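You operate a simulated robot arm through the tools that you are given. There is no shell and no other tool. Be economical: measure what you need, move in short steps, check, and stop when the job is done.

The job below is to be done with a simulated robot arm. You get a single attempt, and the scene is never put back.

Task
Put things in order on the middle of the table. At the end: the juice bottle stands where the brown egg stood; the brown egg from the middle of the table stands where the dishwasher filter stood; the dishwasher filter stands where the yellow brush stood; the yellow brush is in the purple bowl; whatever was shut is shut again. Leave all else as you found it, and nothing knocked over.

The check looks at the end state, three seconds after you hand in, the way a careful person would. Anything else that was tipped, shoved, dropped, spilled or broken makes it a failure.

Robot
A 6-joint arm with a two-finger parallel gripper, fixed in place. Base frame: the origin is at the foot of the arm, x ahead of it, y to its left, z up; the work surface is at about z = 0. Lengths are in m, angles in rad, forces in N, time in s.
With the tool pointing down near the work surface it reaches from about 0.14 to 0.58 m from the base axis. Its first joint turns from -1.152 to 1.152 rad. Payload 2.1 kg.
The TCP is the grasp point between the finger pads, 0.03 m short of the fingertips. In the tool frame z runs along the fingers and y along their closing line. The gripper opens to 0.094 m. The fingers are 0.028 m wide and 0.01 m thick; the gripper's body (0.05 by 0.096 m) begins 0.055 m behind the TCP.
Orientation is that of the tool frame in the base frame, as a unit quaternion [w, x, y, z]. With the fingers straight down and closing along the base's y, the tool's x points along the base's -x, its y along +y and its z along -z.

Tools
- The arm moves only by the tool arm_command. Its argument "deltas" is a list of rows, each a list of 3 entries, a list of its own where there are three numbers: the turn, a rotation vector about the tool's x, y, z in units of 6 degrees (1.0 is 6 degrees), then the shift along the tool's x, y, z in units of 40 mm (1.0 is 40 mm), then the opening in per cent of the stroke, from 0 (shut) to 100 (fully open). In form: [[[wx, wy, wz], [x, y, z], jaw], ...]. A call has 1 to 8 rows; each row shifts and turns the commanded pose from where the row before left it, along the tool's axes as they then stand. A call with a number of a shift or a turn outside -1 to 1 is refused whole. A row lasts 0.2 s, in which the tool goes at most 0.05 m and 0.15 rad; a call with a longer step from one row to the next is refused whole, and so is a gripper value outside its range. Where a pose cannot be reached the arm comes as near as it can. A force on the tool above 40 N (or 10 N above the force at the start of the call, whichever is more), or a blocked arm, ends the call early, and 0.2 s more pass. The fingers move at their own pace (about 0.072 m/s each) and stop on an object; they squeeze with about 26 N. The grip force told is the motor's: it shows also when the fingers shut on nothing. Time passes only in rows, and 0.2 s behind the last, so rows that do not move let the fingers close. The reply holds the time, the measured pose of the TCP, the force on the tool along the base axes, the opening and the grip force, in the units named above and with some noise, with the torque about the TCP (base axes, N m) and any sound that the robot's microphone picked up, and new pictures: "show" is both (left out), scene, wrist or none.
- Cameras (640 x 400 px; columns grow to the right, rows downward): "scene" is fixed at [0.0474, -0.3647, 0.4895]; the picture's right is [0.86, -0.51, 0.00], its down [-0.26, -0.44, -0.86] and it looks along [0.44, 0.74, -0.51] (base axes); focal length 250 px, centre (320, 200). "wrist" rides on the gripper at [0.076, 0.014, -0.102] in the tool frame; the picture's right is [-0.18, 0.98, 0.00], its down [-0.75, -0.14, -0.64] and it looks along [-0.63, -0.12, 0.77] (tool axes); focal length 243 px, centre (320, 200). There is no depth. A picture from a camera that has moved, and an enlarged one, comes with that camera's place and axes in the base frame and with its lens.
- zoom(camera, box): a new picture of the part [left, top, right, bottom] of that camera's present view, enlarged. It takes no simulated time.
- sign_off(): hands the job in; it is judged then, once.

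Go step by step. Nothing tells you positions but the pictures and the camera data: compare them with the known pose of the tool, close in by small moves and look again before you grip or let go. The budget is 120 turns and 200 pictures, counting those below and the enlarged ones. Unless the task says otherwise, let go and move clear before handing in, and close with one line.

The tools are called after "Call:" by a JSON object that holds its "name" and its "arguments". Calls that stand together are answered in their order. arm_command: Moves the arm, as the interface text tells. Its arguments: {"type":"object","properties":{"deltas":{"type":"array"},"show":{"type":"string","enum":["both","scene","wrist","none"]}},"required":["deltas"]} The other tools are called the same way: zoom (camera, box) takes an enlarged picture of a part of a camera's view; sign_off () hands the job in.

At the start:

```text
time: 0.0
position: [0.3073, -0.0489, 0.323]
ee_rot: [0.0, 0.0, 1.0, -0.002]
contact_force: [-0.4, 0.4, 0.0]
moment: [-0.01, -0.01, -0.02]
grip_width: 0.0939
finger_force: 0.1
```

scene: 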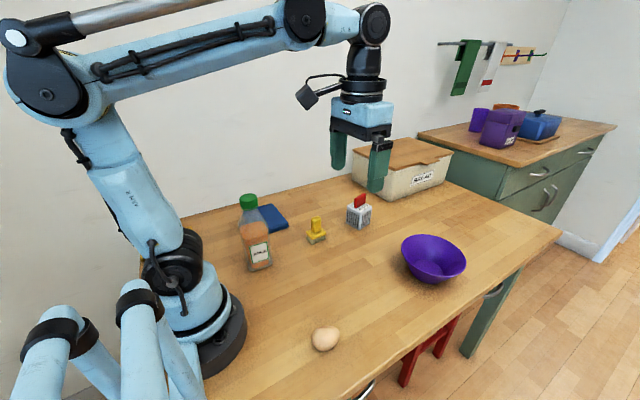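
wrist: 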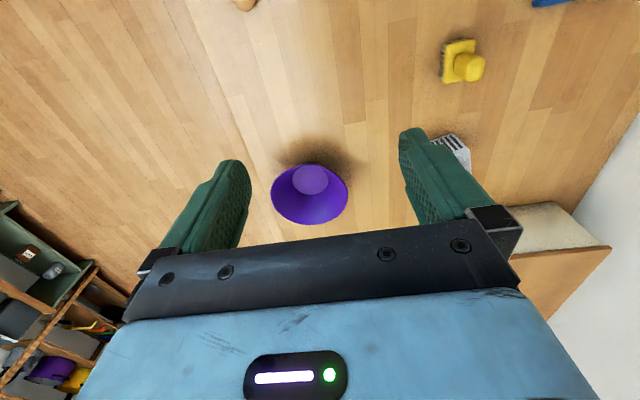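

I see a juice bottle, a yellow brush, a white/red grated piece, a blue flat thing, an egg, a purple bowl and a lidded bin. I'll zoom in before planning.

Call:
{"name": "zoom", "arguments": {"camera": "scene", "box": [220, 170, 400, 282]}}

Call:
{"name": "zoom", "arguments": {"camera": "scene", "box": [280, 120, 480, 245]}}

Call:
{"name": "zoom", "arguments": {"camera": "scene", "box": [270, 220, 510, 370]}}

```text
3.56 times, centred on (310, 226) of scene
camera zoom: at [0.0474, -0.3647, 0.4895], right [0.86, -0.51, 0.0], down [-0.26, -0.44, -0.86], along [0.44, 0.74, -0.51], focal length 888 px, centre (356, 108)
```

zoom: 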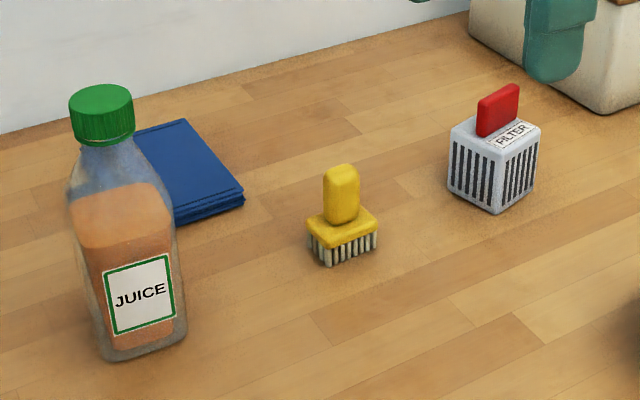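

```text
3.20 times, centred on (380, 182) of scene
camera zoom: at [0.0474, -0.3647, 0.4895], right [0.86, -0.51, 0.0], down [-0.26, -0.44, -0.86], along [0.44, 0.74, -0.51], focal length 799 px, centre (128, 256)
```

zoom: 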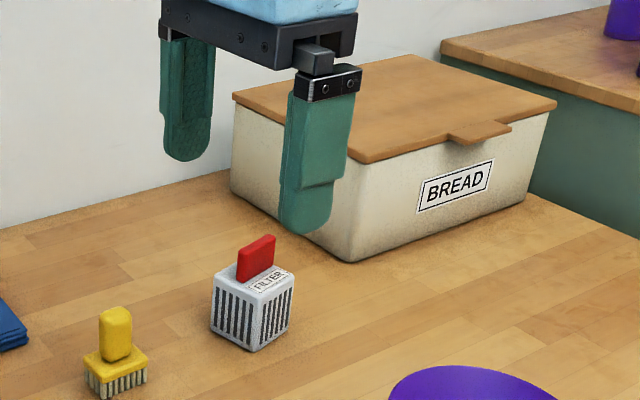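

```text
2.67 times, centred on (390, 295) of scene
camera zoom: at [0.0474, -0.3647, 0.4895], right [0.86, -0.51, 0.0], down [-0.26, -0.44, -0.86], along [0.44, 0.74, -0.51], focal length 666 px, centre (133, -53)
```

zoom: 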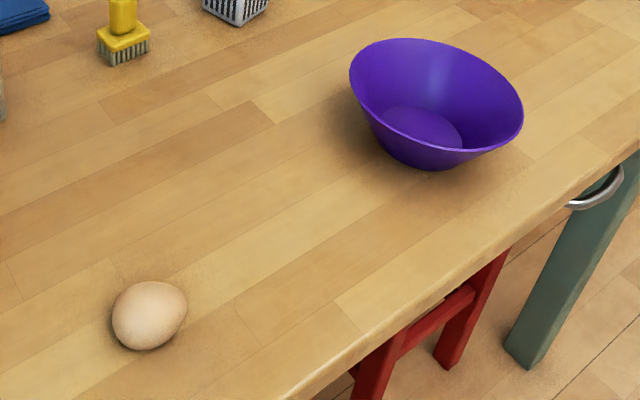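

The brush is near (0.34, 0.15), the filter near (0.50, 0.16), the bottle near (0.16, 0.14), the egg near (0.20, -0.13) and the bowl near (0.53, -0.11). The brush moves first, so I go above it.

Call:
{"name": "arm_command", "arguments": {"deltas": [[[0, 0, 0], [-0.165, 0.99, 0.615], 100], [[0, 0, 0], [-0.165, 0.99, 0.615], 100], [[0, 0, 0], [-0.165, 0.99, 0.615], 100], [[0, 0, 0], [-0.165, 0.99, 0.615], 100], [[0, 0, 0], [-0.165, 0.99, 0.615], 100], [[0, 0, 0], [0, 0, 0], 100]]}}

```text
time: 1.4
position: [0.3402, 0.1491, 0.1979]
ee_rot: [0.0, 0.0, 1.0, -0.001]
contact_force: [-0.3, -0.1, 0.8]
moment: [-0.02, -0.01, 0.01]
grip_width: 0.0938
finger_force: 0.1
camera wrist: at [0.2642, 0.1634, 0.2997], right [0.18, 0.98, 0.0], down [0.75, -0.14, 0.64], along [0.63, -0.12, -0.77], focal length 243 px, centre (320, 200)
```

scene: 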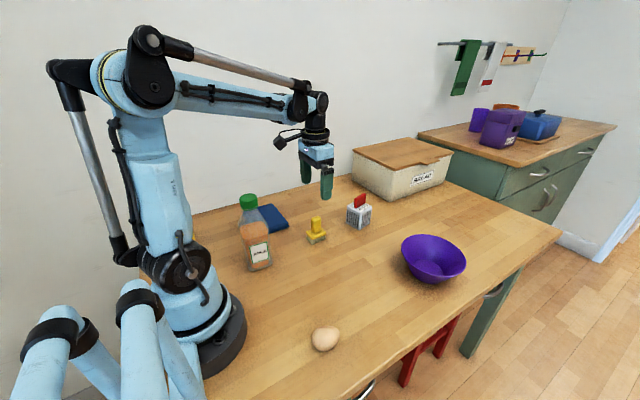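
wrist: 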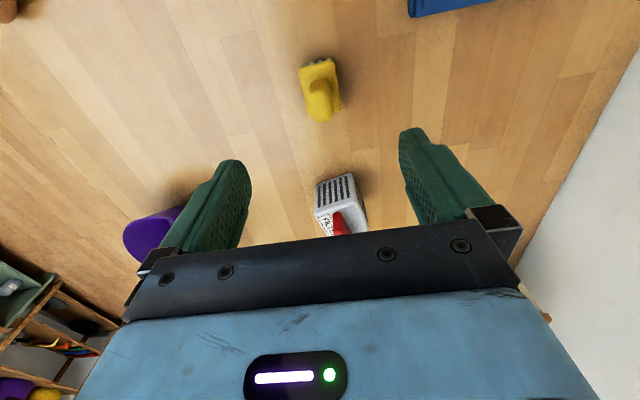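

The tool is above the brush; I zoom on the brush and filter from the wrist to get their positions and turns.

Call:
{"name": "zoom", "arguments": {"camera": "wrist", "box": [260, 40, 400, 127]}}

Call:
{"name": "zoom", "arguments": {"camera": "wrist", "box": [270, 155, 400, 237]}}

```text
4.57 times, centred on (330, 84) of wrist
camera zoom: at [0.2642, 0.1634, 0.2997], right [0.18, 0.98, 0.0], down [0.75, -0.14, 0.64], along [0.63, -0.12, -0.77], focal length 1109 px, centre (274, 733)
```

zoom: 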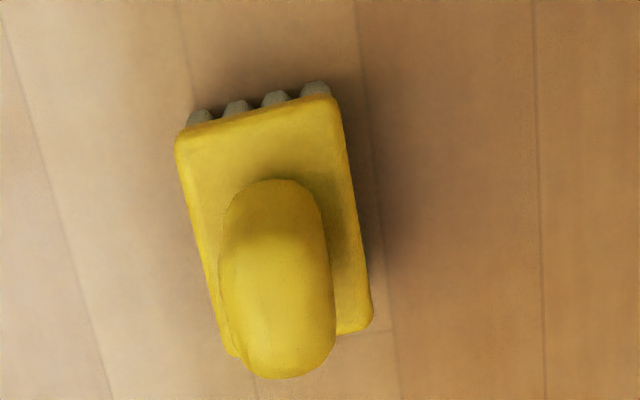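

```text
4.88 times, centred on (335, 196) of wrist
camera zoom: at [0.2642, 0.1634, 0.2997], right [0.18, 0.98, 0.0], down [0.75, -0.14, 0.64], along [0.63, -0.12, -0.77], focal length 1184 px, centre (247, 220)
```

zoom: 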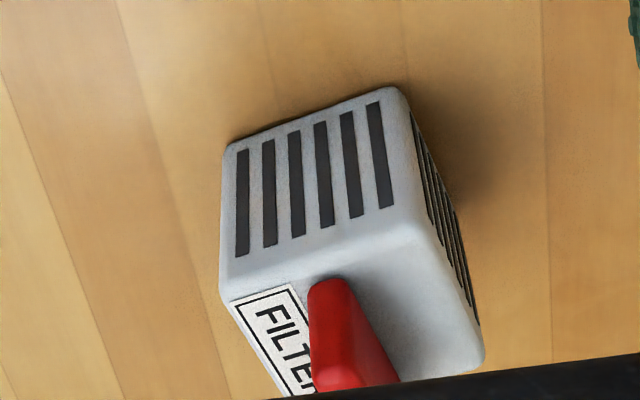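

The brush is axis-aligned, centred at (0.340, 0.150), so the present orientation suits it. I descend to the handle and look before gripping.

Call:
{"name": "arm_command", "arguments": {"deltas": [[[0, 0, 0], [0, 0.02, 0.83], 100], [[0, 0, 0], [0, 0, 0.83], 100], [[0, 0, 0], [0, 0, 0.83], 100], [[0, 0, 0], [0, 0, 0.83], 100], [[0, 0, 0], [0, 0, 0], 100]]}}

Call:
{"name": "zoom", "arguments": {"camera": "scene", "box": [270, 170, 400, 251]}}

```text
time: 2.6
position: [0.3384, 0.1503, 0.0651]
ee_rot: [0.0, 0.0, 1.0, 0.0]
contact_force: [-0.2, -0.3, -0.3]
moment: [0.02, 0.04, 0.0]
grip_width: 0.0941
finger_force: 0.0
camera wrist: at [0.2621, 0.1643, 0.1677], right [0.18, 0.98, 0.0], down [0.75, -0.14, 0.64], along [0.63, -0.12, -0.77], focal length 243 px, centre (320, 200)
```

scene: 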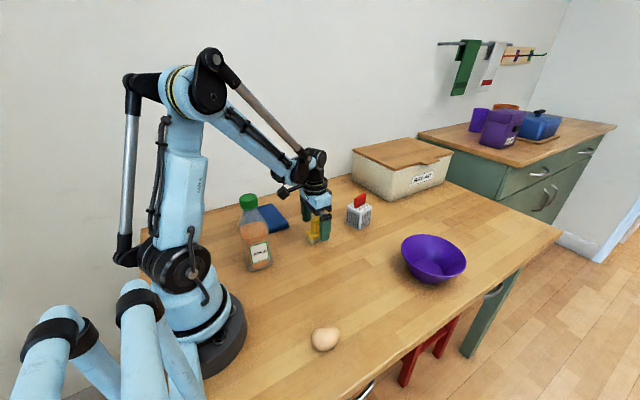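
wrist: 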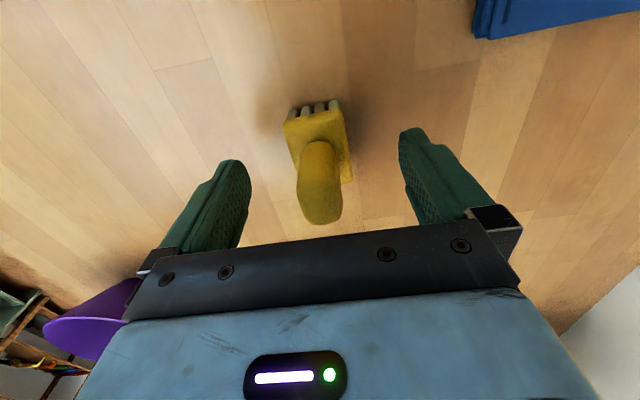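

```text
4.92 times, centred on (335, 210) of scene
camera zoom: at [0.0474, -0.3647, 0.4895], right [0.86, -0.51, 0.0], down [-0.26, -0.44, -0.86], along [0.44, 0.74, -0.51], focal length 1229 px, centre (246, 148)
```

zoom: 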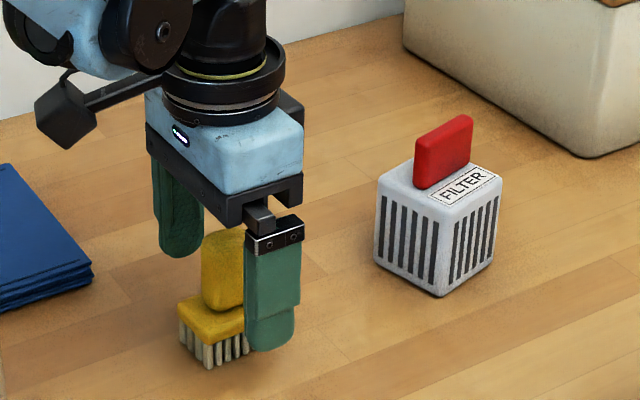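

The handle sits between the fingers, so I close on it.

Call:
{"name": "arm_command", "arguments": {"deltas": [[[0, 0, 0], [0, 0, 0], 0], [[0, 0, 0], [0, 0, 0], 0], [[0, 0, 0], [0, 0, 0], 0], [[0, 0, 0], [0, 0, 0], 0]]}}

```text
time: 3.6
position: [0.3391, 0.1495, 0.0666]
ee_rot: [0.0, 0.0, 1.0, -0.001]
contact_force: [0.0, -0.3, 0.0]
moment: [0.0, 0.04, -0.01]
grip_width: 0.0254
finger_force: 26.0
camera wrist: at [0.2623, 0.1643, 0.1681], right [0.18, 0.98, 0.0], down [0.75, -0.14, 0.64], along [0.63, -0.12, -0.77], focal length 243 px, centre (320, 200)
```

scene: 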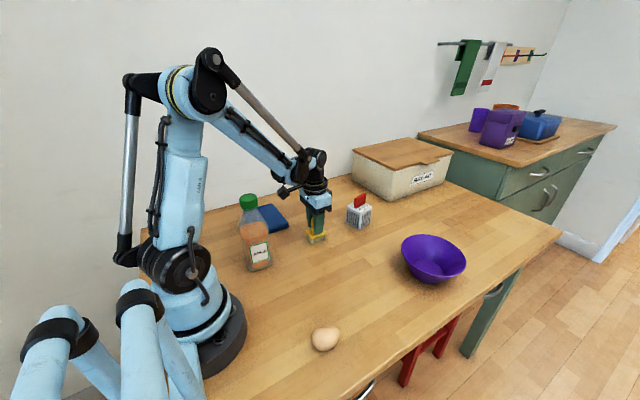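
wrist: 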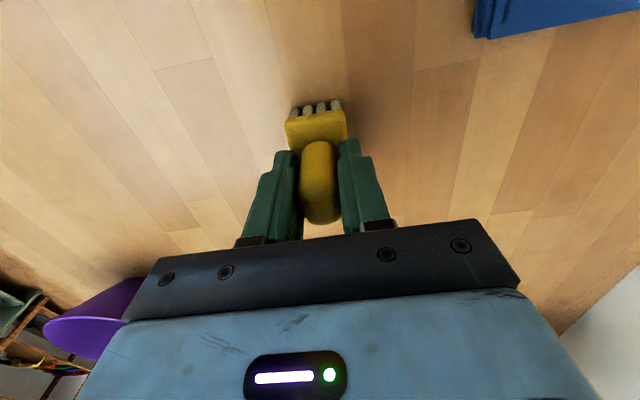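

Gripped. I lift it and carry it to a spot short of the bowl for a good view.

Call:
{"name": "arm_command", "arguments": {"deltas": [[[0, 0, 0], [0, 0, -0.7], 0], [[0, 0, 0], [0, 0, -0.9], 0], [[0, 0, 0], [0, 0, -0.9], 0], [[0, 0, 0], [0, 0, -0.9], 0], [[0, 0, 0], [-0.6, -0.8, 0], 0], [[0, 0, 0], [-0.6, -0.9, 0], 0], [[0, 0, 0], [-0.6, -0.9, 0], 0], [[0, 0, 0], [-0.6, -0.9, 0], 0]], "show": "none"}}

Call:
{"name": "arm_command", "arguments": {"deltas": [[[0, 0, 0], [-0.5, -0.9, 0], 0], [[0, 0, 0], [-0.5, -0.9, 0], 0], [[0, 0, 0], [0, 0, 0], 0]]}}

```text
time: 5.4
position: [0.4346, 0.0102, 0.204]
ee_rot: [0.0, 0.0, 1.0, 0.0]
contact_force: [-0.3, -0.1, -1.1]
moment: [0.02, -0.02, -0.01]
grip_width: 0.0255
finger_force: 25.9
```

```text
time: 6.2
position: [0.4756, -0.0632, 0.2027]
ee_rot: [0.0, 0.0, 1.0, -0.002]
contact_force: [0.6, 0.1, 0.4]
moment: [0.0, 0.01, 0.01]
grip_width: 0.0258
finger_force: 26.5
camera wrist: at [0.4004, -0.049, 0.3045], right [0.18, 0.98, 0.0], down [0.75, -0.14, 0.64], along [0.63, -0.12, -0.77], focal length 243 px, centre (320, 200)
```

scene: 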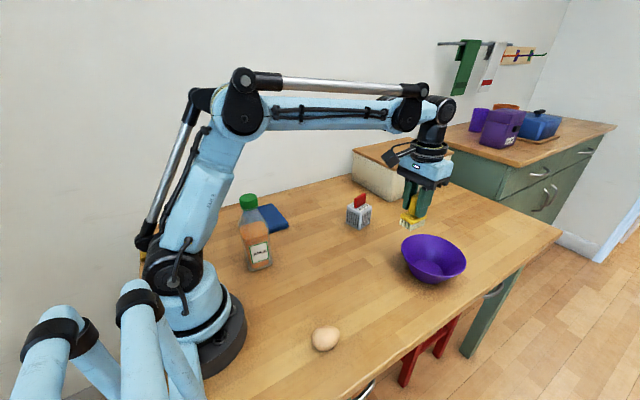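
wrist: 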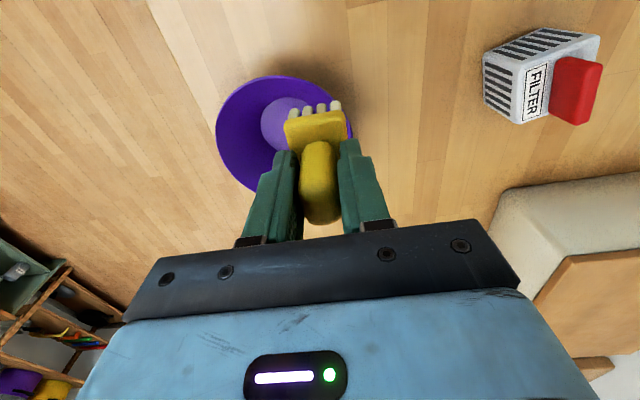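

The bowl floor centre is about (0.512, -0.110). I move over it and lower partway.

Call:
{"name": "arm_command", "arguments": {"deltas": [[[0, 0, 0], [-0.46, -0.58, 0], 0], [[0, 0, 0], [-0.46, -0.58, 0], 0], [[0, 0, 0], [0, 0, 0.8], 0], [[0, 0, 0], [0, 0, 0.8], 0], [[0, 0, 0], [0, 0, 0.5], 0], [[0, 0, 0], [0, 0, 0], 0]]}}

Call:
{"name": "zoom", "arguments": {"camera": "scene", "box": [370, 190, 498, 270]}}

```text
time: 7.6
position: [0.5138, -0.1067, 0.1207]
ee_rot: [0.0, 0.001, 1.0, -0.001]
contact_force: [0.1, 1.1, -0.4]
moment: [-0.01, 0.01, 0.02]
grip_width: 0.0258
finger_force: 26.0
camera wrist: at [0.4378, -0.0927, 0.2216], right [0.18, 0.98, 0.0], down [0.75, -0.14, 0.64], along [0.63, -0.12, -0.77], focal length 243 px, centre (320, 200)
```

scene: 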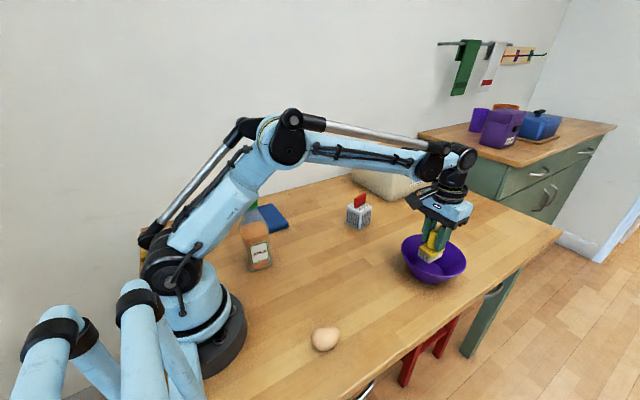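
wrist: 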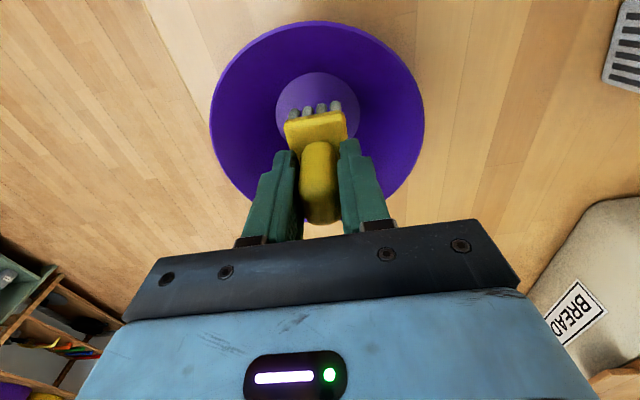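

```text
5.00 times, centred on (434, 230) of scene
camera zoom: at [0.0474, -0.3647, 0.4895], right [0.86, -0.51, 0.0], down [-0.26, -0.44, -0.86], along [0.44, 0.74, -0.51], focal length 1248 px, centre (-250, 50)
```

zoom: 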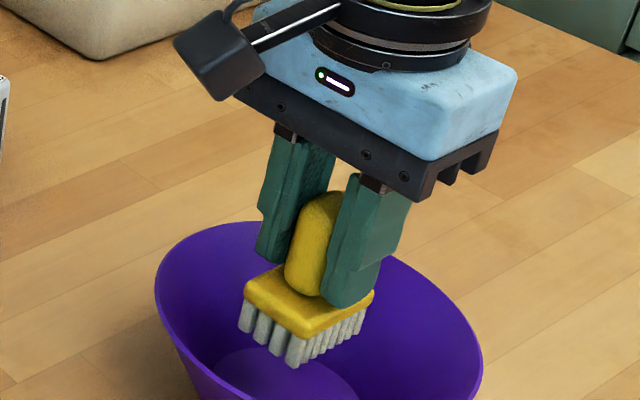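

The bowl floor centre is at (0.511, -0.110), so a small correction and then a slow lowering.

Call:
{"name": "arm_command", "arguments": {"deltas": [[[0, 0, 0], [0.08, -0.07, 0.4], 0], [[0, 0, 0], [0, 0, 0.4], 0], [[0, 0, 0], [0, 0, 0.15], 0], [[0, 0, 0], [0, 0, 0], 0]]}}

Call:
{"name": "zoom", "arguments": {"camera": "scene", "box": [380, 210, 492, 280]}}

```text
time: 8.6
position: [0.5094, -0.1114, 0.0815]
ee_rot: [0.0, 0.0, 1.0, -0.001]
contact_force: [0.6, -0.1, -0.2]
moment: [0.03, 0.01, -0.01]
grip_width: 0.0258
finger_force: 25.7
camera wrist: at [0.4337, -0.0971, 0.1836], right [0.18, 0.98, 0.0], down [0.75, -0.14, 0.64], along [0.63, -0.12, -0.77], focal length 243 px, centre (320, 200)
```

scene: 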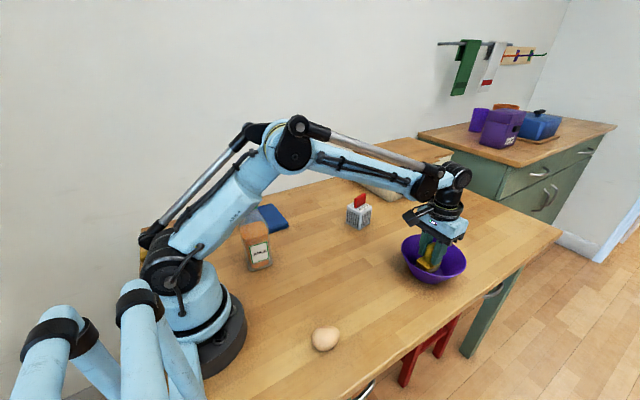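
wrist: 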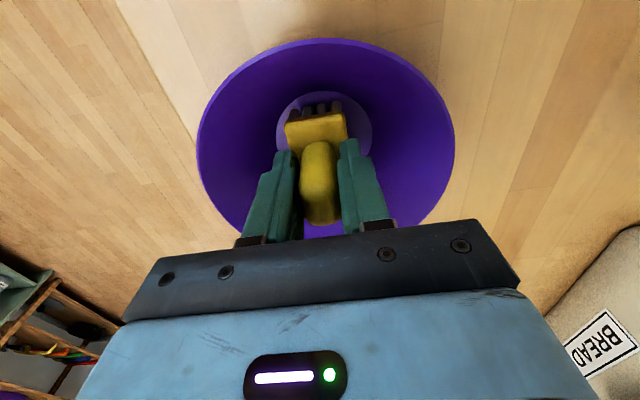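

```text
5.71 times, centred on (436, 245) of scene
camera zoom: at [0.0474, -0.3647, 0.4895], right [0.86, -0.51, 0.0], down [-0.26, -0.44, -0.86], along [0.44, 0.74, -0.51], focal length 1426 px, centre (-343, -57)
```

zoom: 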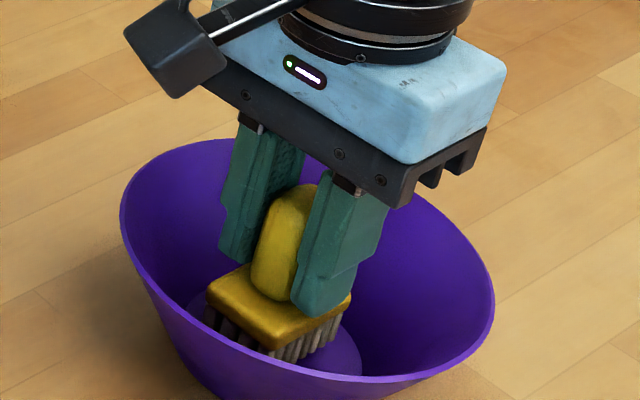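

Nearly on the floor of the bowl; I lower a few more millimetres while watching the force.

Call:
{"name": "arm_command", "arguments": {"deltas": [[[0, 0, 0], [0, 0, 0.06], 0], [[0, 0, 0], [0, 0, 0.04], 0], [[0, 0, 0], [0, 0, 0], 0]], "show": "none"}}

Call:
{"name": "arm_command", "arguments": {"deltas": [[[0, 0, 0], [0, 0, 0.05], 0], [[0, 0, 0], [0, 0, 0], 0]], "show": "none"}}

```text
time: 9.4
position: [0.5096, -0.1108, 0.0781]
ee_rot: [0.0, 0.0, 1.0, -0.001]
contact_force: [-0.1, -0.6, -0.8]
moment: [0.0, 0.03, -0.04]
grip_width: 0.0255
finger_force: 25.4
```

```text
time: 10.0
position: [0.51, -0.111, 0.0752]
ee_rot: [-0.001, 0.0, 1.0, -0.001]
contact_force: [-0.3, -0.2, -0.1]
moment: [0.01, -0.05, 0.02]
grip_width: 0.0257
finger_force: 25.9
```

Call:
{"name": "arm_command", "arguments": {"deltas": [[[0, 0, 0], [0, 0, 0.05], 0], [[0, 0, 0], [0, 0, 0], 0]], "show": "none"}}

Call:
{"name": "arm_command", "arguments": {"deltas": [[[0, 0, 0], [0, 0, 0.04], 0], [[0, 0, 0], [0, 0, 0], 0]], "show": "wrist"}}

```text
time: 10.6
position: [0.5097, -0.1117, 0.0731]
ee_rot: [0.0, 0.0, 1.0, -0.001]
contact_force: [-0.8, -0.4, -0.6]
moment: [0.02, -0.01, 0.04]
grip_width: 0.0254
finger_force: 25.7
```

```text
time: 11.2
position: [0.5094, -0.1116, 0.0723]
ee_rot: [0.0, 0.0, 1.0, 0.0]
contact_force: [-1.0, 0.4, 20.6]
moment: [0.04, -0.15, -0.01]
grip_width: 0.0256
finger_force: 26.2
camera wrist: at [0.434, -0.0975, 0.1743], right [0.18, 0.98, 0.0], down [0.75, -0.14, 0.64], along [0.63, -0.12, -0.77], focal length 243 px, centre (320, 200)
```

wrist: 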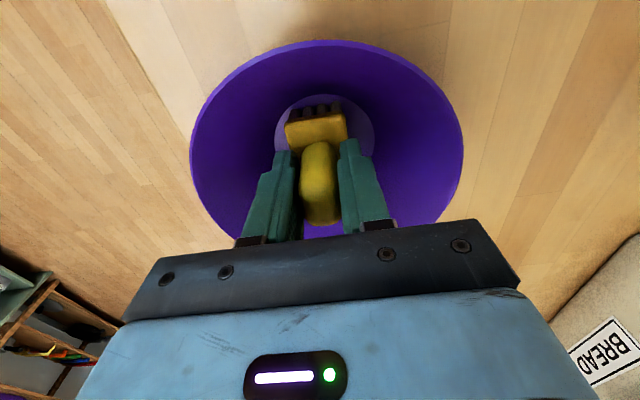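

The brush rests on the bowl floor. I ease up a millimetre, open partly and rise.

Call:
{"name": "arm_command", "arguments": {"deltas": [[[0, 0, 0], [0, 0, -0.02], 0], [[0, 0, 0], [0, 0, 0], 50], [[0, 0, 0], [0, 0, 0], 50], [[0, 0, 0], [0, 0, -0.5], 50], [[0, 0, 0], [0, 0, -0.9], 50], [[0, 0, 0], [0, 0, -0.9], 50], [[0, 0, 0], [0, 0, -0.9], 100], [[0, 0, 0], [0, 0, 0], 100]]}}

```text
time: 13.0
position: [0.5091, -0.11, 0.1997]
ee_rot: [0.0, 0.001, 1.0, 0.0]
contact_force: [-0.4, -0.3, 0.9]
moment: [0.03, 0.02, -0.01]
grip_width: 0.0941
finger_force: 0.1
camera wrist: at [0.4336, -0.097, 0.3014], right [0.18, 0.98, 0.0], down [0.75, -0.14, 0.64], along [0.63, -0.12, -0.77], focal length 243 px, centre (320, 200)
```

scene: 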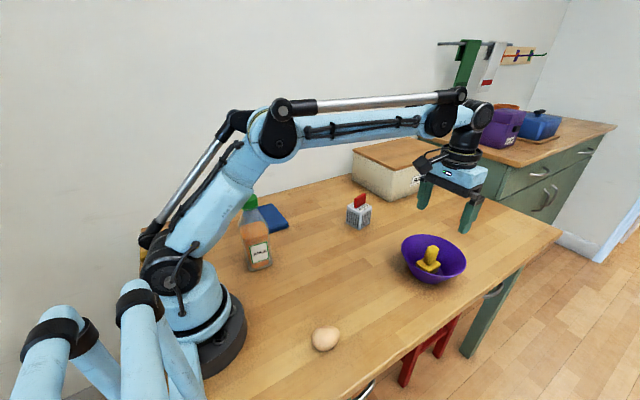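
wrist: 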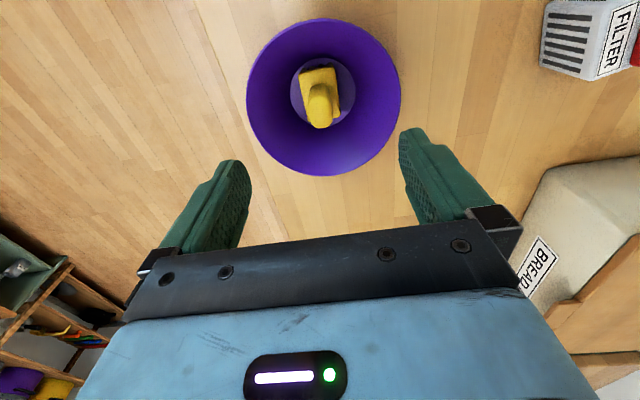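

The brush is standing in the bowl. Next is the filter: I go above it and turn the tool about 11° to match it.

Call:
{"name": "arm_command", "arguments": {"deltas": [[[0, 0, 0], [0.1, 0.93, 0], 100], [[0, 0, 0], [0.1, 0.93, 0], 100], [[0, 0, 0], [0.1, 0.93, 0], 100], [[0, 0, 0], [0, 0.93, 0], 100], [[0, 0, 0], [0, 0.93, 0], 100], [[0, 0, -0.95], [0, 0.93, 0], 100], [[0, 0, -0.95], [0, 0.92, 0], 100], [[0, 0, 0], [0, 0, 0], 100]]}}

Call:
{"name": "zoom", "arguments": {"camera": "wrist", "box": [240, 50, 400, 150]}}

Call:
{"name": "zoom", "arguments": {"camera": "scene", "box": [310, 165, 406, 225]}}

```text
time: 14.8
position: [0.4943, 0.1495, 0.2036]
ee_rot: [0.001, -0.1, 0.995, -0.002]
contact_force: [0.2, -0.9, 0.6]
moment: [-0.01, 0.01, 0.0]
grip_width: 0.094
finger_force: 0.1
camera wrist: at [0.4178, 0.1477, 0.3045], right [-0.01, 1.0, 0.0], down [0.77, 0.01, 0.64], along [0.64, 0.01, -0.77], focal length 243 px, centre (320, 200)
```

scene: 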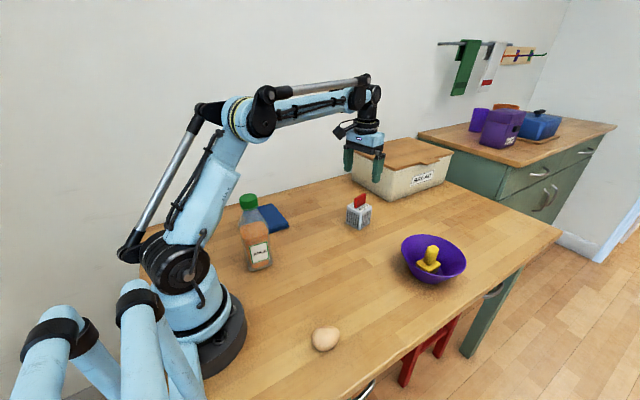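
wrist: 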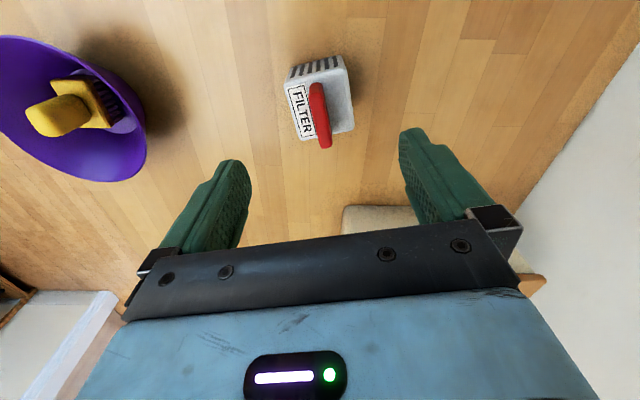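

```text
4.00 times, centred on (320, 100) of wrist
camera zoom: at [0.4178, 0.1477, 0.3045], right [-0.01, 1.0, 0.0], down [0.77, 0.01, 0.64], along [0.64, 0.01, -0.77], focal length 970 px, centre (320, 600)
```

zoom: 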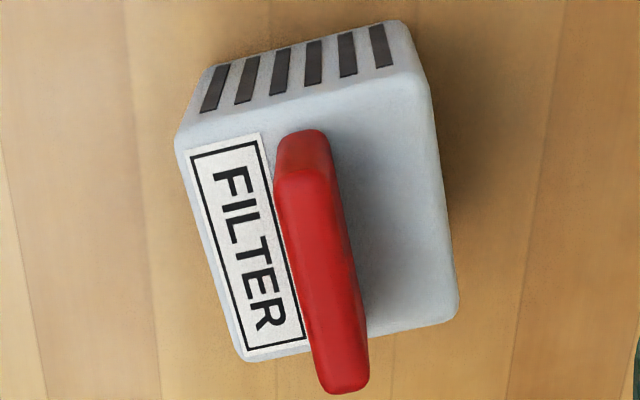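

```text
6.67 times, centred on (358, 195) of scene
camera zoom: at [0.0474, -0.3647, 0.4895], right [0.86, -0.51, 0.0], down [-0.26, -0.44, -0.86], along [0.44, 0.74, -0.51], focal length 1664 px, centre (67, 233)
```

zoom: 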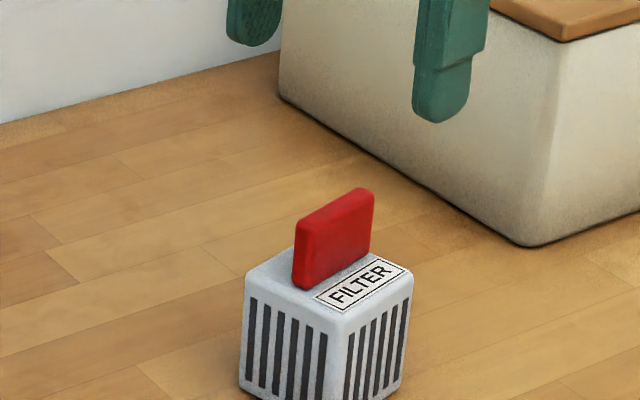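

The filter's centre is about (0.501, 0.150), turned about 12°, with its red handle top near z = 0.10. I descend to the handle.

Call:
{"name": "arm_command", "arguments": {"deltas": [[[0, 0, -0.12], [-0.165, -0.03, 0.6], 100], [[0, 0, 0], [0, 0, 0.9], 100], [[0, 0, 0], [0, 0, 0.9], 100], [[0, 0, 0], [0, 0, 0.3], 100], [[0, 0, 0], [0, 0, 0], 100]]}}

Call:
{"name": "zoom", "arguments": {"camera": "scene", "box": [310, 165, 406, 225]}}

```text
time: 16.0
position: [0.5006, 0.1496, 0.093]
ee_rot: [0.001, -0.105, 0.994, -0.001]
contact_force: [0.0, 0.1, -0.1]
moment: [0.0, -0.01, 0.01]
grip_width: 0.094
finger_force: 0.2
camera wrist: at [0.4237, 0.1461, 0.1952], right [-0.03, 1.0, 0.0], down [0.77, 0.02, 0.64], along [0.64, 0.02, -0.77], focal length 243 px, centre (320, 200)
```

scene: 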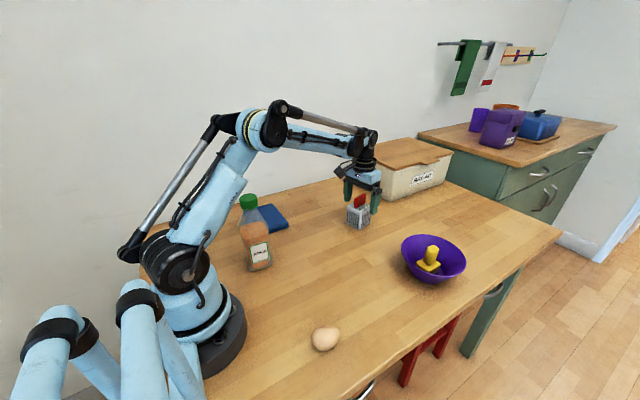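
wrist: 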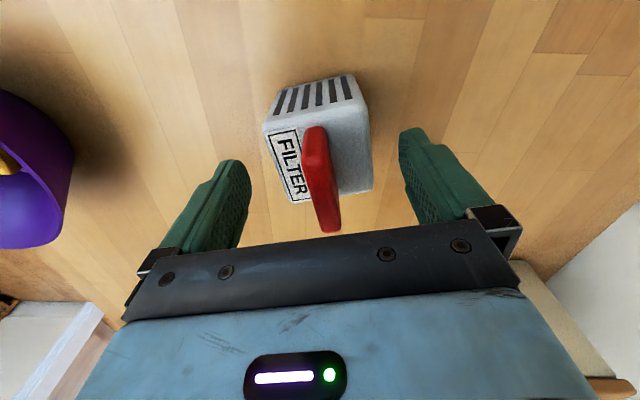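

```text
6.67 times, centred on (358, 195) of scene
camera zoom: at [0.0474, -0.3647, 0.4895], right [0.86, -0.51, 0.0], down [-0.26, -0.44, -0.86], along [0.44, 0.74, -0.51], focal length 1664 px, centre (67, 233)
```

zoom: 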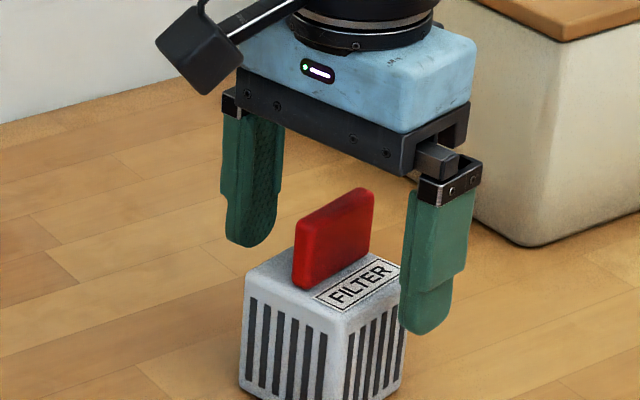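

The handle is centred between the fingers. I raise a few millimetres to clear the cube's top, then close.

Call:
{"name": "arm_command", "arguments": {"deltas": [[[0, 0, 0], [0, 0, -0.15], 100], [[0, 0, 0], [0, 0, 0], 0], [[0, 0, 0], [0, 0, 0], 0], [[0, 0, 0], [0, 0, 0], 0], [[0, 0, 0], [0, 0, 0], 0]]}}

Call:
{"name": "zoom", "arguments": {"camera": "scene", "box": [310, 165, 406, 225]}}

```text
time: 17.2
position: [0.5011, 0.1481, 0.0987]
ee_rot: [0.001, -0.105, 0.994, -0.001]
contact_force: [-0.3, 0.3, -1.1]
moment: [0.01, -0.02, 0.0]
grip_width: 0.0591
finger_force: 26.1
camera wrist: at [0.4235, 0.1459, 0.2014], right [-0.03, 1.0, 0.0], down [0.77, 0.02, 0.64], along [0.64, 0.02, -0.77], focal length 243 px, centre (320, 200)
```

scene: 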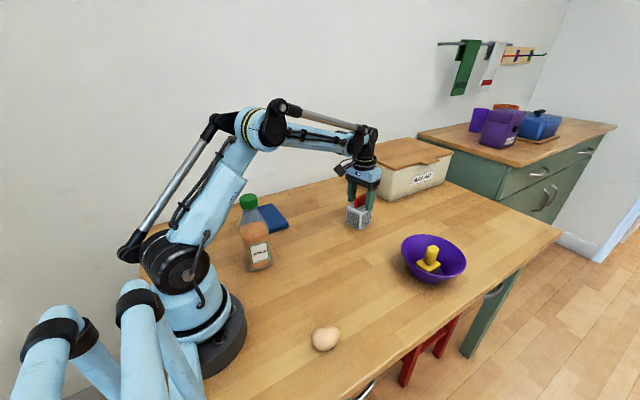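
wrist: 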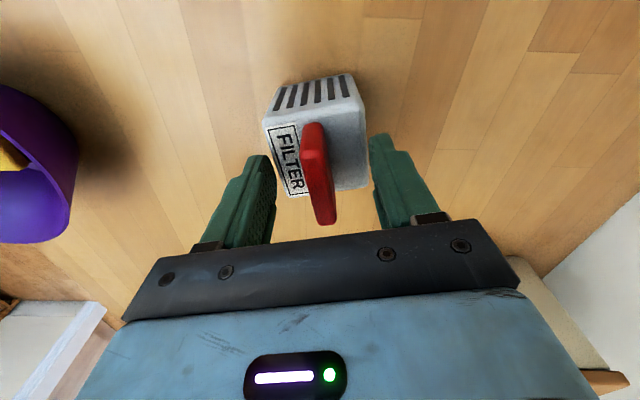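

```text
6.67 times, centred on (358, 195) of scene
camera zoom: at [0.0474, -0.3647, 0.4895], right [0.86, -0.51, 0.0], down [-0.26, -0.44, -0.86], along [0.44, 0.74, -0.51], focal length 1664 px, centre (67, 233)
```

zoom: 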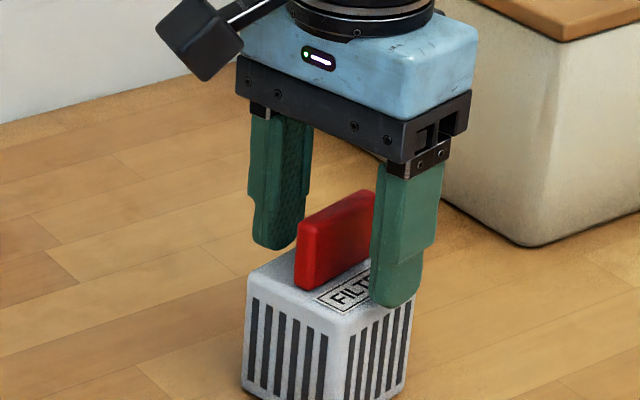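

The fingers met the cube's sides at its top edge, with a width of 0.059. Gripping the cube body itself is steadier, so I open, go lower and close on the sides.

Call:
{"name": "arm_command", "arguments": {"deltas": [[[0, 0, 0], [0, 0, 0], 100], [[0, 0, 0], [0, 0, 0], 100], [[0, 0, 0], [0, 0, 0], 100], [[0, 0, 0], [0, 0, 0.35], 100], [[0, 0, 0], [0, 0, 0.3], 100], [[0, 0, 0], [0, 0, 0], 100]]}}

Call:
{"name": "zoom", "arguments": {"camera": "scene", "box": [310, 165, 406, 225]}}

```text
time: 18.6
position: [0.5005, 0.1475, 0.072]
ee_rot: [0.0, -0.105, 0.994, -0.002]
contact_force: [-0.7, 0.6, -0.2]
moment: [0.02, -0.01, 0.02]
grip_width: 0.094
finger_force: 0.0
camera wrist: at [0.4234, 0.1455, 0.1745], right [-0.03, 1.0, 0.0], down [0.77, 0.02, 0.64], along [0.64, 0.02, -0.77], focal length 243 px, centre (320, 200)
```

scene: 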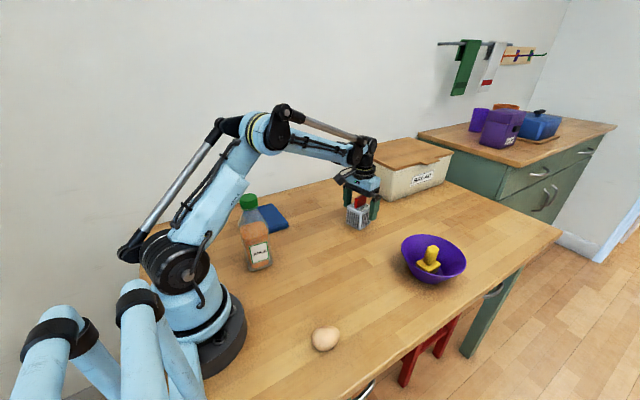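
wrist: 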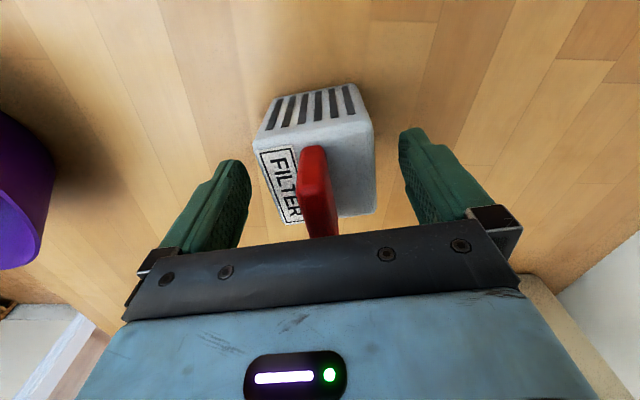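

```text
6.67 times, centred on (358, 195) of scene
camera zoom: at [0.0474, -0.3647, 0.4895], right [0.86, -0.51, 0.0], down [-0.26, -0.44, -0.86], along [0.44, 0.74, -0.51], focal length 1664 px, centre (67, 233)
```

zoom: 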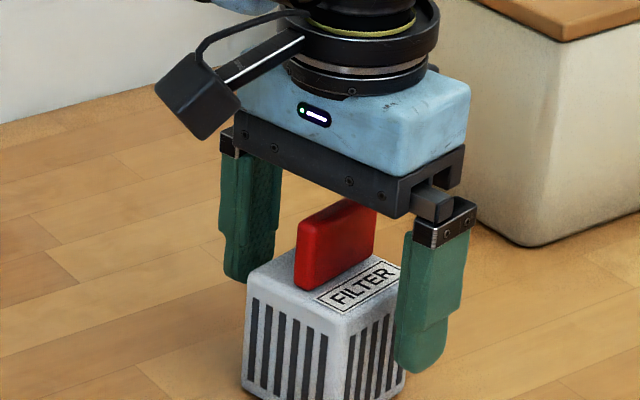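

Fingers now flank the cube with clearance above the handle, so I close.

Call:
{"name": "arm_command", "arguments": {"deltas": [[[0, 0, 0], [0, 0, 0.05], 100], [[0, 0, 0], [0, 0, 0], 0], [[0, 0, 0], [0, 0, 0], 0], [[0, 0, 0], [0, 0, 0], 0]]}}

```text
time: 19.6
position: [0.5, 0.1476, 0.0715]
ee_rot: [0.001, -0.105, 0.994, -0.001]
contact_force: [-0.4, -0.3, -0.9]
moment: [-0.01, 0.0, 0.03]
grip_width: 0.0638
finger_force: 26.3
camera wrist: at [0.4231, 0.1457, 0.1728], right [-0.03, 1.0, 0.0], down [0.77, 0.02, 0.64], along [0.64, 0.02, -0.77], focal length 243 px, centre (320, 200)
```

scene: 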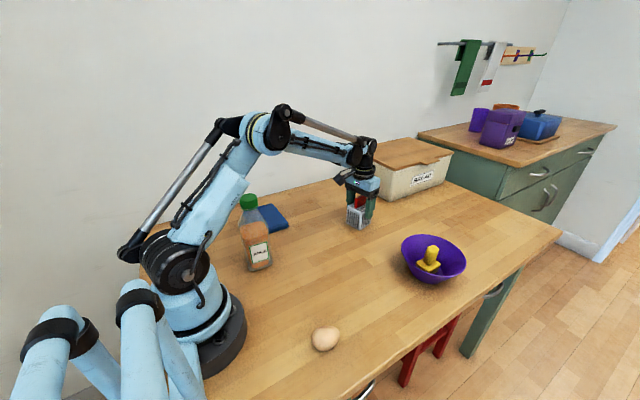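
wrist: 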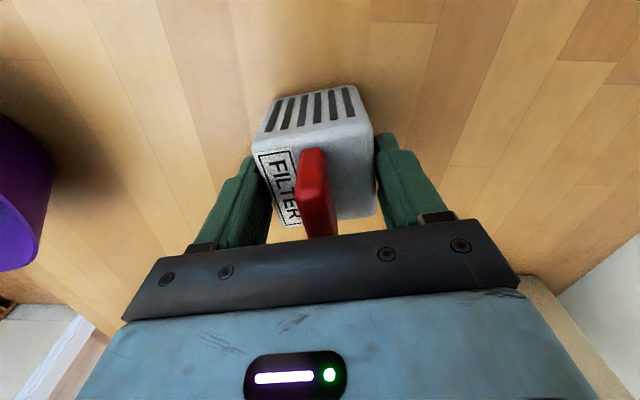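

Held firmly (0.064 wide). I lift it, carry it to the brush's old place at (0.340, 0.150) and lower to just above the table.

Call:
{"name": "arm_command", "arguments": {"deltas": [[[0, 0, 0], [0, 0, -0.6], 0], [[0, 0, 0], [0, 0, -0.8], 0], [[0, 0, 0], [0.8, 0.224, 0], 0], [[0, 0, 0], [0.9, 0.224, 0], 0], [[0, 0, 0], [0.9, 0.224, 0], 0], [[0, 0, 0], [0.8, 0.224, 0], 0], [[0, 0, 0], [0.5, 0, 0], 0], [[0, 0, 0], [0, 0, 0], 0]], "show": "both"}}

```text
time: 21.4
position: [0.3412, 0.1493, 0.126]
ee_rot: [0.0, -0.105, 0.994, -0.001]
contact_force: [-0.5, 0.3, -0.5]
moment: [0.01, 0.05, 0.02]
grip_width: 0.0638
finger_force: 26.2
camera wrist: at [0.2642, 0.1478, 0.2277], right [-0.03, 1.0, 0.0], down [0.77, 0.02, 0.64], along [0.64, 0.02, -0.77], focal length 243 px, centre (320, 200)
```

scene: 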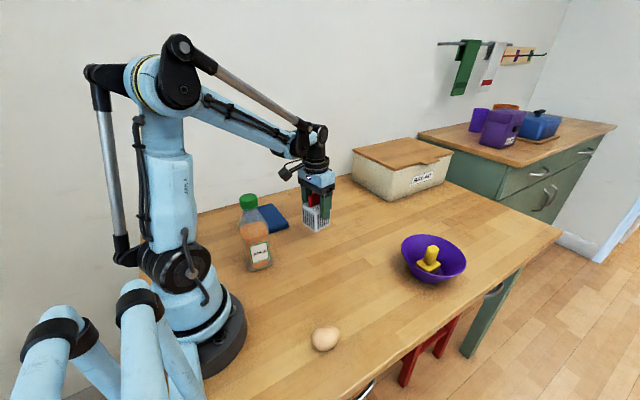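
wrist: 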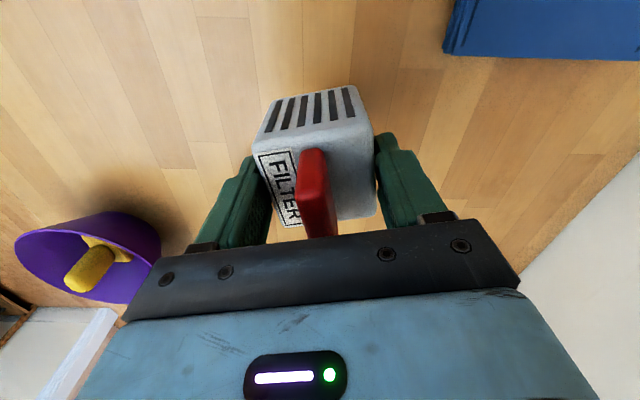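

Over the brush's old spot. I lower it to the table gently.

Call:
{"name": "arm_command", "arguments": {"deltas": [[[0, 0, 0], [0, 0, 0.7], 0], [[0, 0, 0], [0, 0, 0.5], 0], [[0, 0, 0], [0, 0, 0.1], 0], [[0, 0, 0], [0, 0, 0], 0]], "show": "none"}}

Call:
{"name": "arm_command", "arguments": {"deltas": [[[0, 0, 0], [0, 0, 0.05], 0], [[0, 0, 0], [0, 0, 0], 0]], "show": "none"}}

```text
time: 22.4
position: [0.3408, 0.1512, 0.0731]
ee_rot: [0.001, -0.106, 0.994, -0.001]
contact_force: [-0.8, 0.0, -0.7]
moment: [0.02, 0.01, 0.01]
grip_width: 0.0638
finger_force: 25.9
```

```text
time: 23.0
position: [0.3413, 0.1517, 0.0708]
ee_rot: [0.0, -0.105, 0.994, -0.001]
contact_force: [-0.5, -0.5, -1.0]
moment: [-0.01, 0.01, 0.0]
grip_width: 0.0641
finger_force: 26.0
```

Call:
{"name": "arm_command", "arguments": {"deltas": [[[0, 0, 0], [0, 0, 0.03], 0], [[0, 0, 0], [0, 0, 0], 0]], "show": "none"}}

```text
time: 23.6
position: [0.3411, 0.1508, 0.072]
ee_rot: [0.0, -0.106, 0.994, 0.0]
contact_force: [-1.1, -0.2, 6.1]
moment: [0.03, -0.01, -0.02]
grip_width: 0.0639
finger_force: 26.0
```

It touches the table. I release and rise.

Call:
{"name": "arm_command", "arguments": {"deltas": [[[0, 0, 0], [0, 0, 0], 100], [[0, 0, 0], [0, 0, 0], 100], [[0, 0, 0], [0, 0, -0.5], 100], [[0, 0, 0], [0, 0, -0.9], 100], [[0, 0, 0], [0, 0, -0.9], 100], [[0, 0, 0], [0, 0, -0.9], 100], [[0, 0, 0], [0, 0, 0], 100]]}}

Call:
{"name": "zoom", "arguments": {"camera": "scene", "box": [220, 170, 400, 282]}}

```text
time: 25.2
position: [0.342, 0.1522, 0.1979]
ee_rot: [-0.001, -0.106, 0.994, -0.001]
contact_force: [0.4, 0.2, 0.3]
moment: [-0.01, 0.03, -0.01]
grip_width: 0.0939
finger_force: 0.0
camera wrist: at [0.2652, 0.1487, 0.3001], right [-0.03, 1.0, 0.0], down [0.77, 0.02, 0.64], along [0.64, 0.02, -0.77], focal length 243 px, centre (320, 200)
```

scene: 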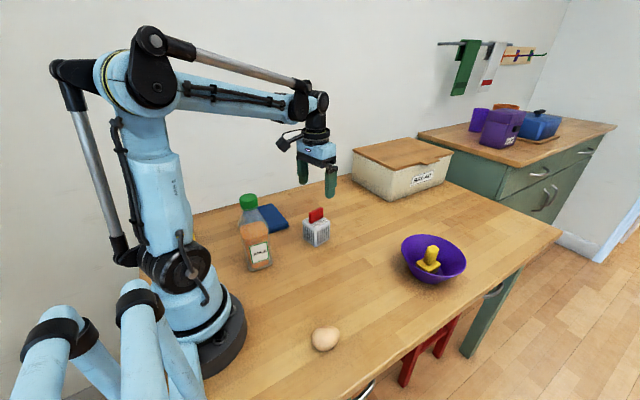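
wrist: 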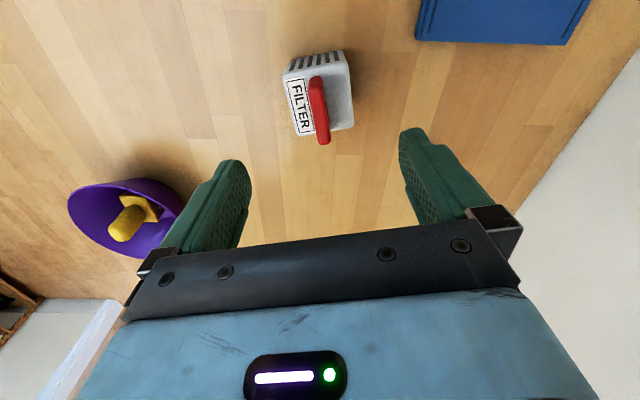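

```text
3.56 times, centred on (310, 226) of scene
camera zoom: at [0.0474, -0.3647, 0.4895], right [0.86, -0.51, 0.0], down [-0.26, -0.44, -0.86], along [0.44, 0.74, -0.51], focal length 888 px, centre (356, 108)
```

zoom: 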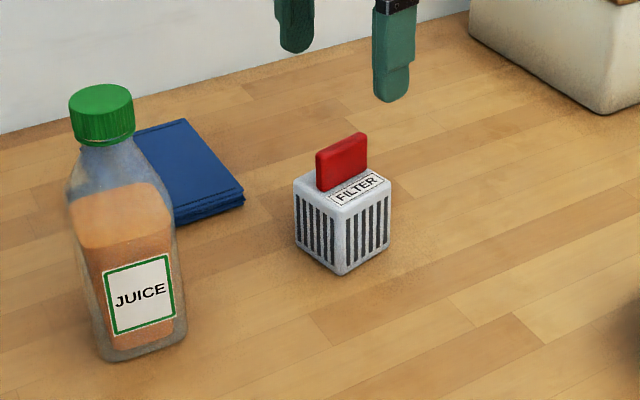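

The filter stands where the brush was. Next is the egg: I straighten the tool and go above it.

Call:
{"name": "arm_command", "arguments": {"deltas": [[[0, 0, 1], [0, -0.8, 0], 100], [[0, 0, 1.0], [0, -0.8, 0], 100], [[0, 0, 0.02], [0, -0.9, 0], 100], [[0, 0, 0], [0.4, -0.9, 0], 100], [[0, 0, 0], [0.6, -0.9, 0], 100], [[0, 0, 0], [0.7, -0.9, 0], 100], [[0, 0, 0], [0.7, -0.9, 0], 100], [[0, 0, 0], [0, 0, 0], 100]]}}

```text
time: 27.0
position: [0.2559, -0.0923, 0.197]
ee_rot: [0.001, 0.0, 1.0, -0.001]
contact_force: [-0.3, -0.6, -0.4]
moment: [0.02, 0.01, -0.01]
grip_width: 0.0939
finger_force: 0.0
camera wrist: at [0.181, -0.0788, 0.2992], right [0.18, 0.98, 0.0], down [0.75, -0.14, 0.64], along [0.63, -0.12, -0.77], focal length 243 px, centre (320, 200)
```

scene: 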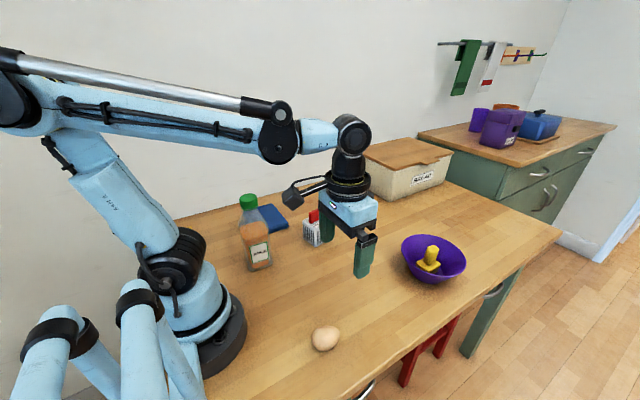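
wrist: 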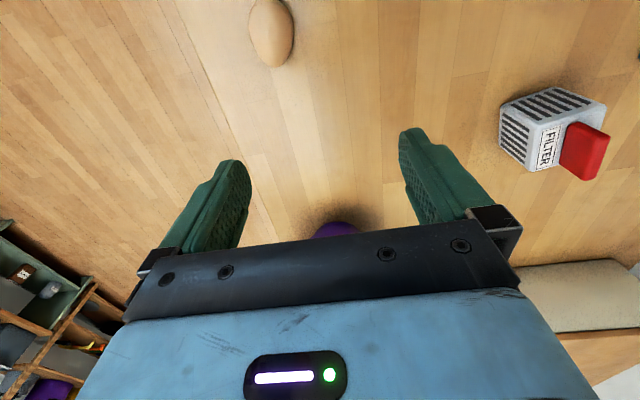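

The egg is at about (0.197, -0.130). I move above it.

Call:
{"name": "arm_command", "arguments": {"deltas": [[[0, 0, 0], [0.74, -0.48, 0.3], 100], [[0, 0, 0], [0.74, -0.48, 0.4], 100], [[0, 0, 0], [0, 0, 0.4], 100], [[0, 0, 0], [0, 0, 0], 100]]}}

Call:
{"name": "zoom", "arguments": {"camera": "wrist", "box": [240, 50, 400, 150]}}

Call:
{"name": "zoom", "arguments": {"camera": "scene", "box": [270, 300, 382, 370]}}

```text
time: 28.0
position: [0.1969, -0.1303, 0.1543]
ee_rot: [0.0, 0.0, 1.0, -0.002]
contact_force: [0.3, -0.1, -0.2]
moment: [-0.02, -0.04, -0.01]
grip_width: 0.094
finger_force: 0.0
camera wrist: at [0.1213, -0.117, 0.2562], right [0.18, 0.98, 0.0], down [0.75, -0.14, 0.64], along [0.63, -0.12, -0.77], focal length 243 px, centre (320, 200)
```

scene: 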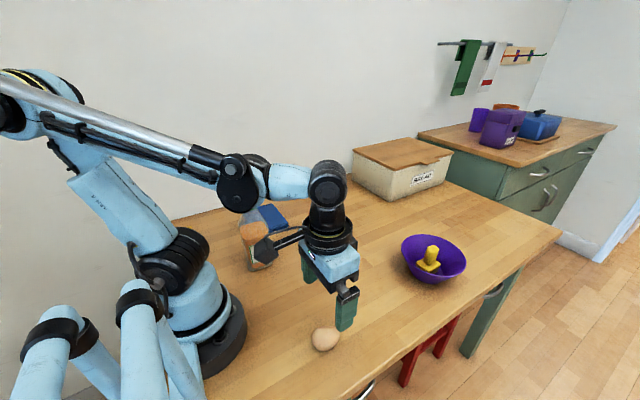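
wrist: 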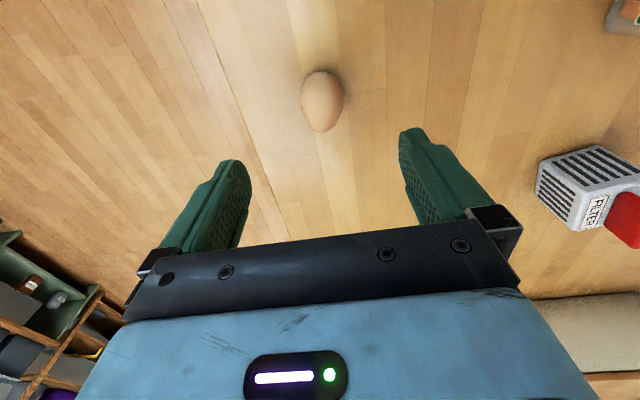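

```text
4.00 times, centred on (320, 100) of wrist
camera zoom: at [0.1213, -0.117, 0.2562], right [0.18, 0.98, 0.0], down [0.75, -0.14, 0.64], along [0.63, -0.12, -0.77], focal length 970 px, centre (320, 600)
```

zoom: 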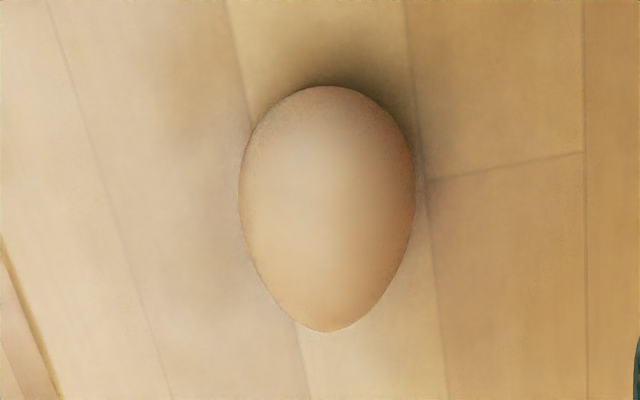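

```text
5.71 times, centred on (326, 335) of scene
camera zoom: at [0.0474, -0.3647, 0.4895], right [0.86, -0.51, 0.0], down [-0.26, -0.44, -0.86], along [0.44, 0.74, -0.51], focal length 1426 px, centre (286, -571)
```

zoom: 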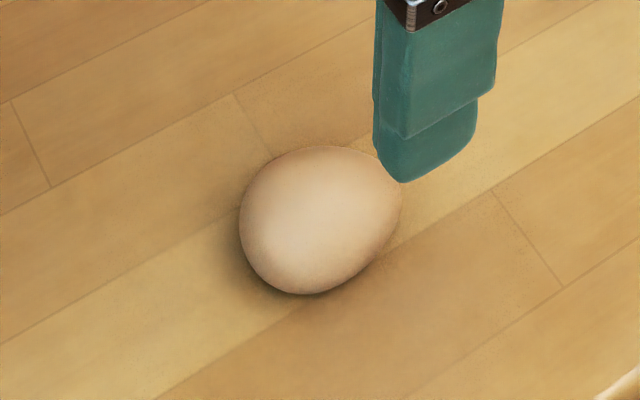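

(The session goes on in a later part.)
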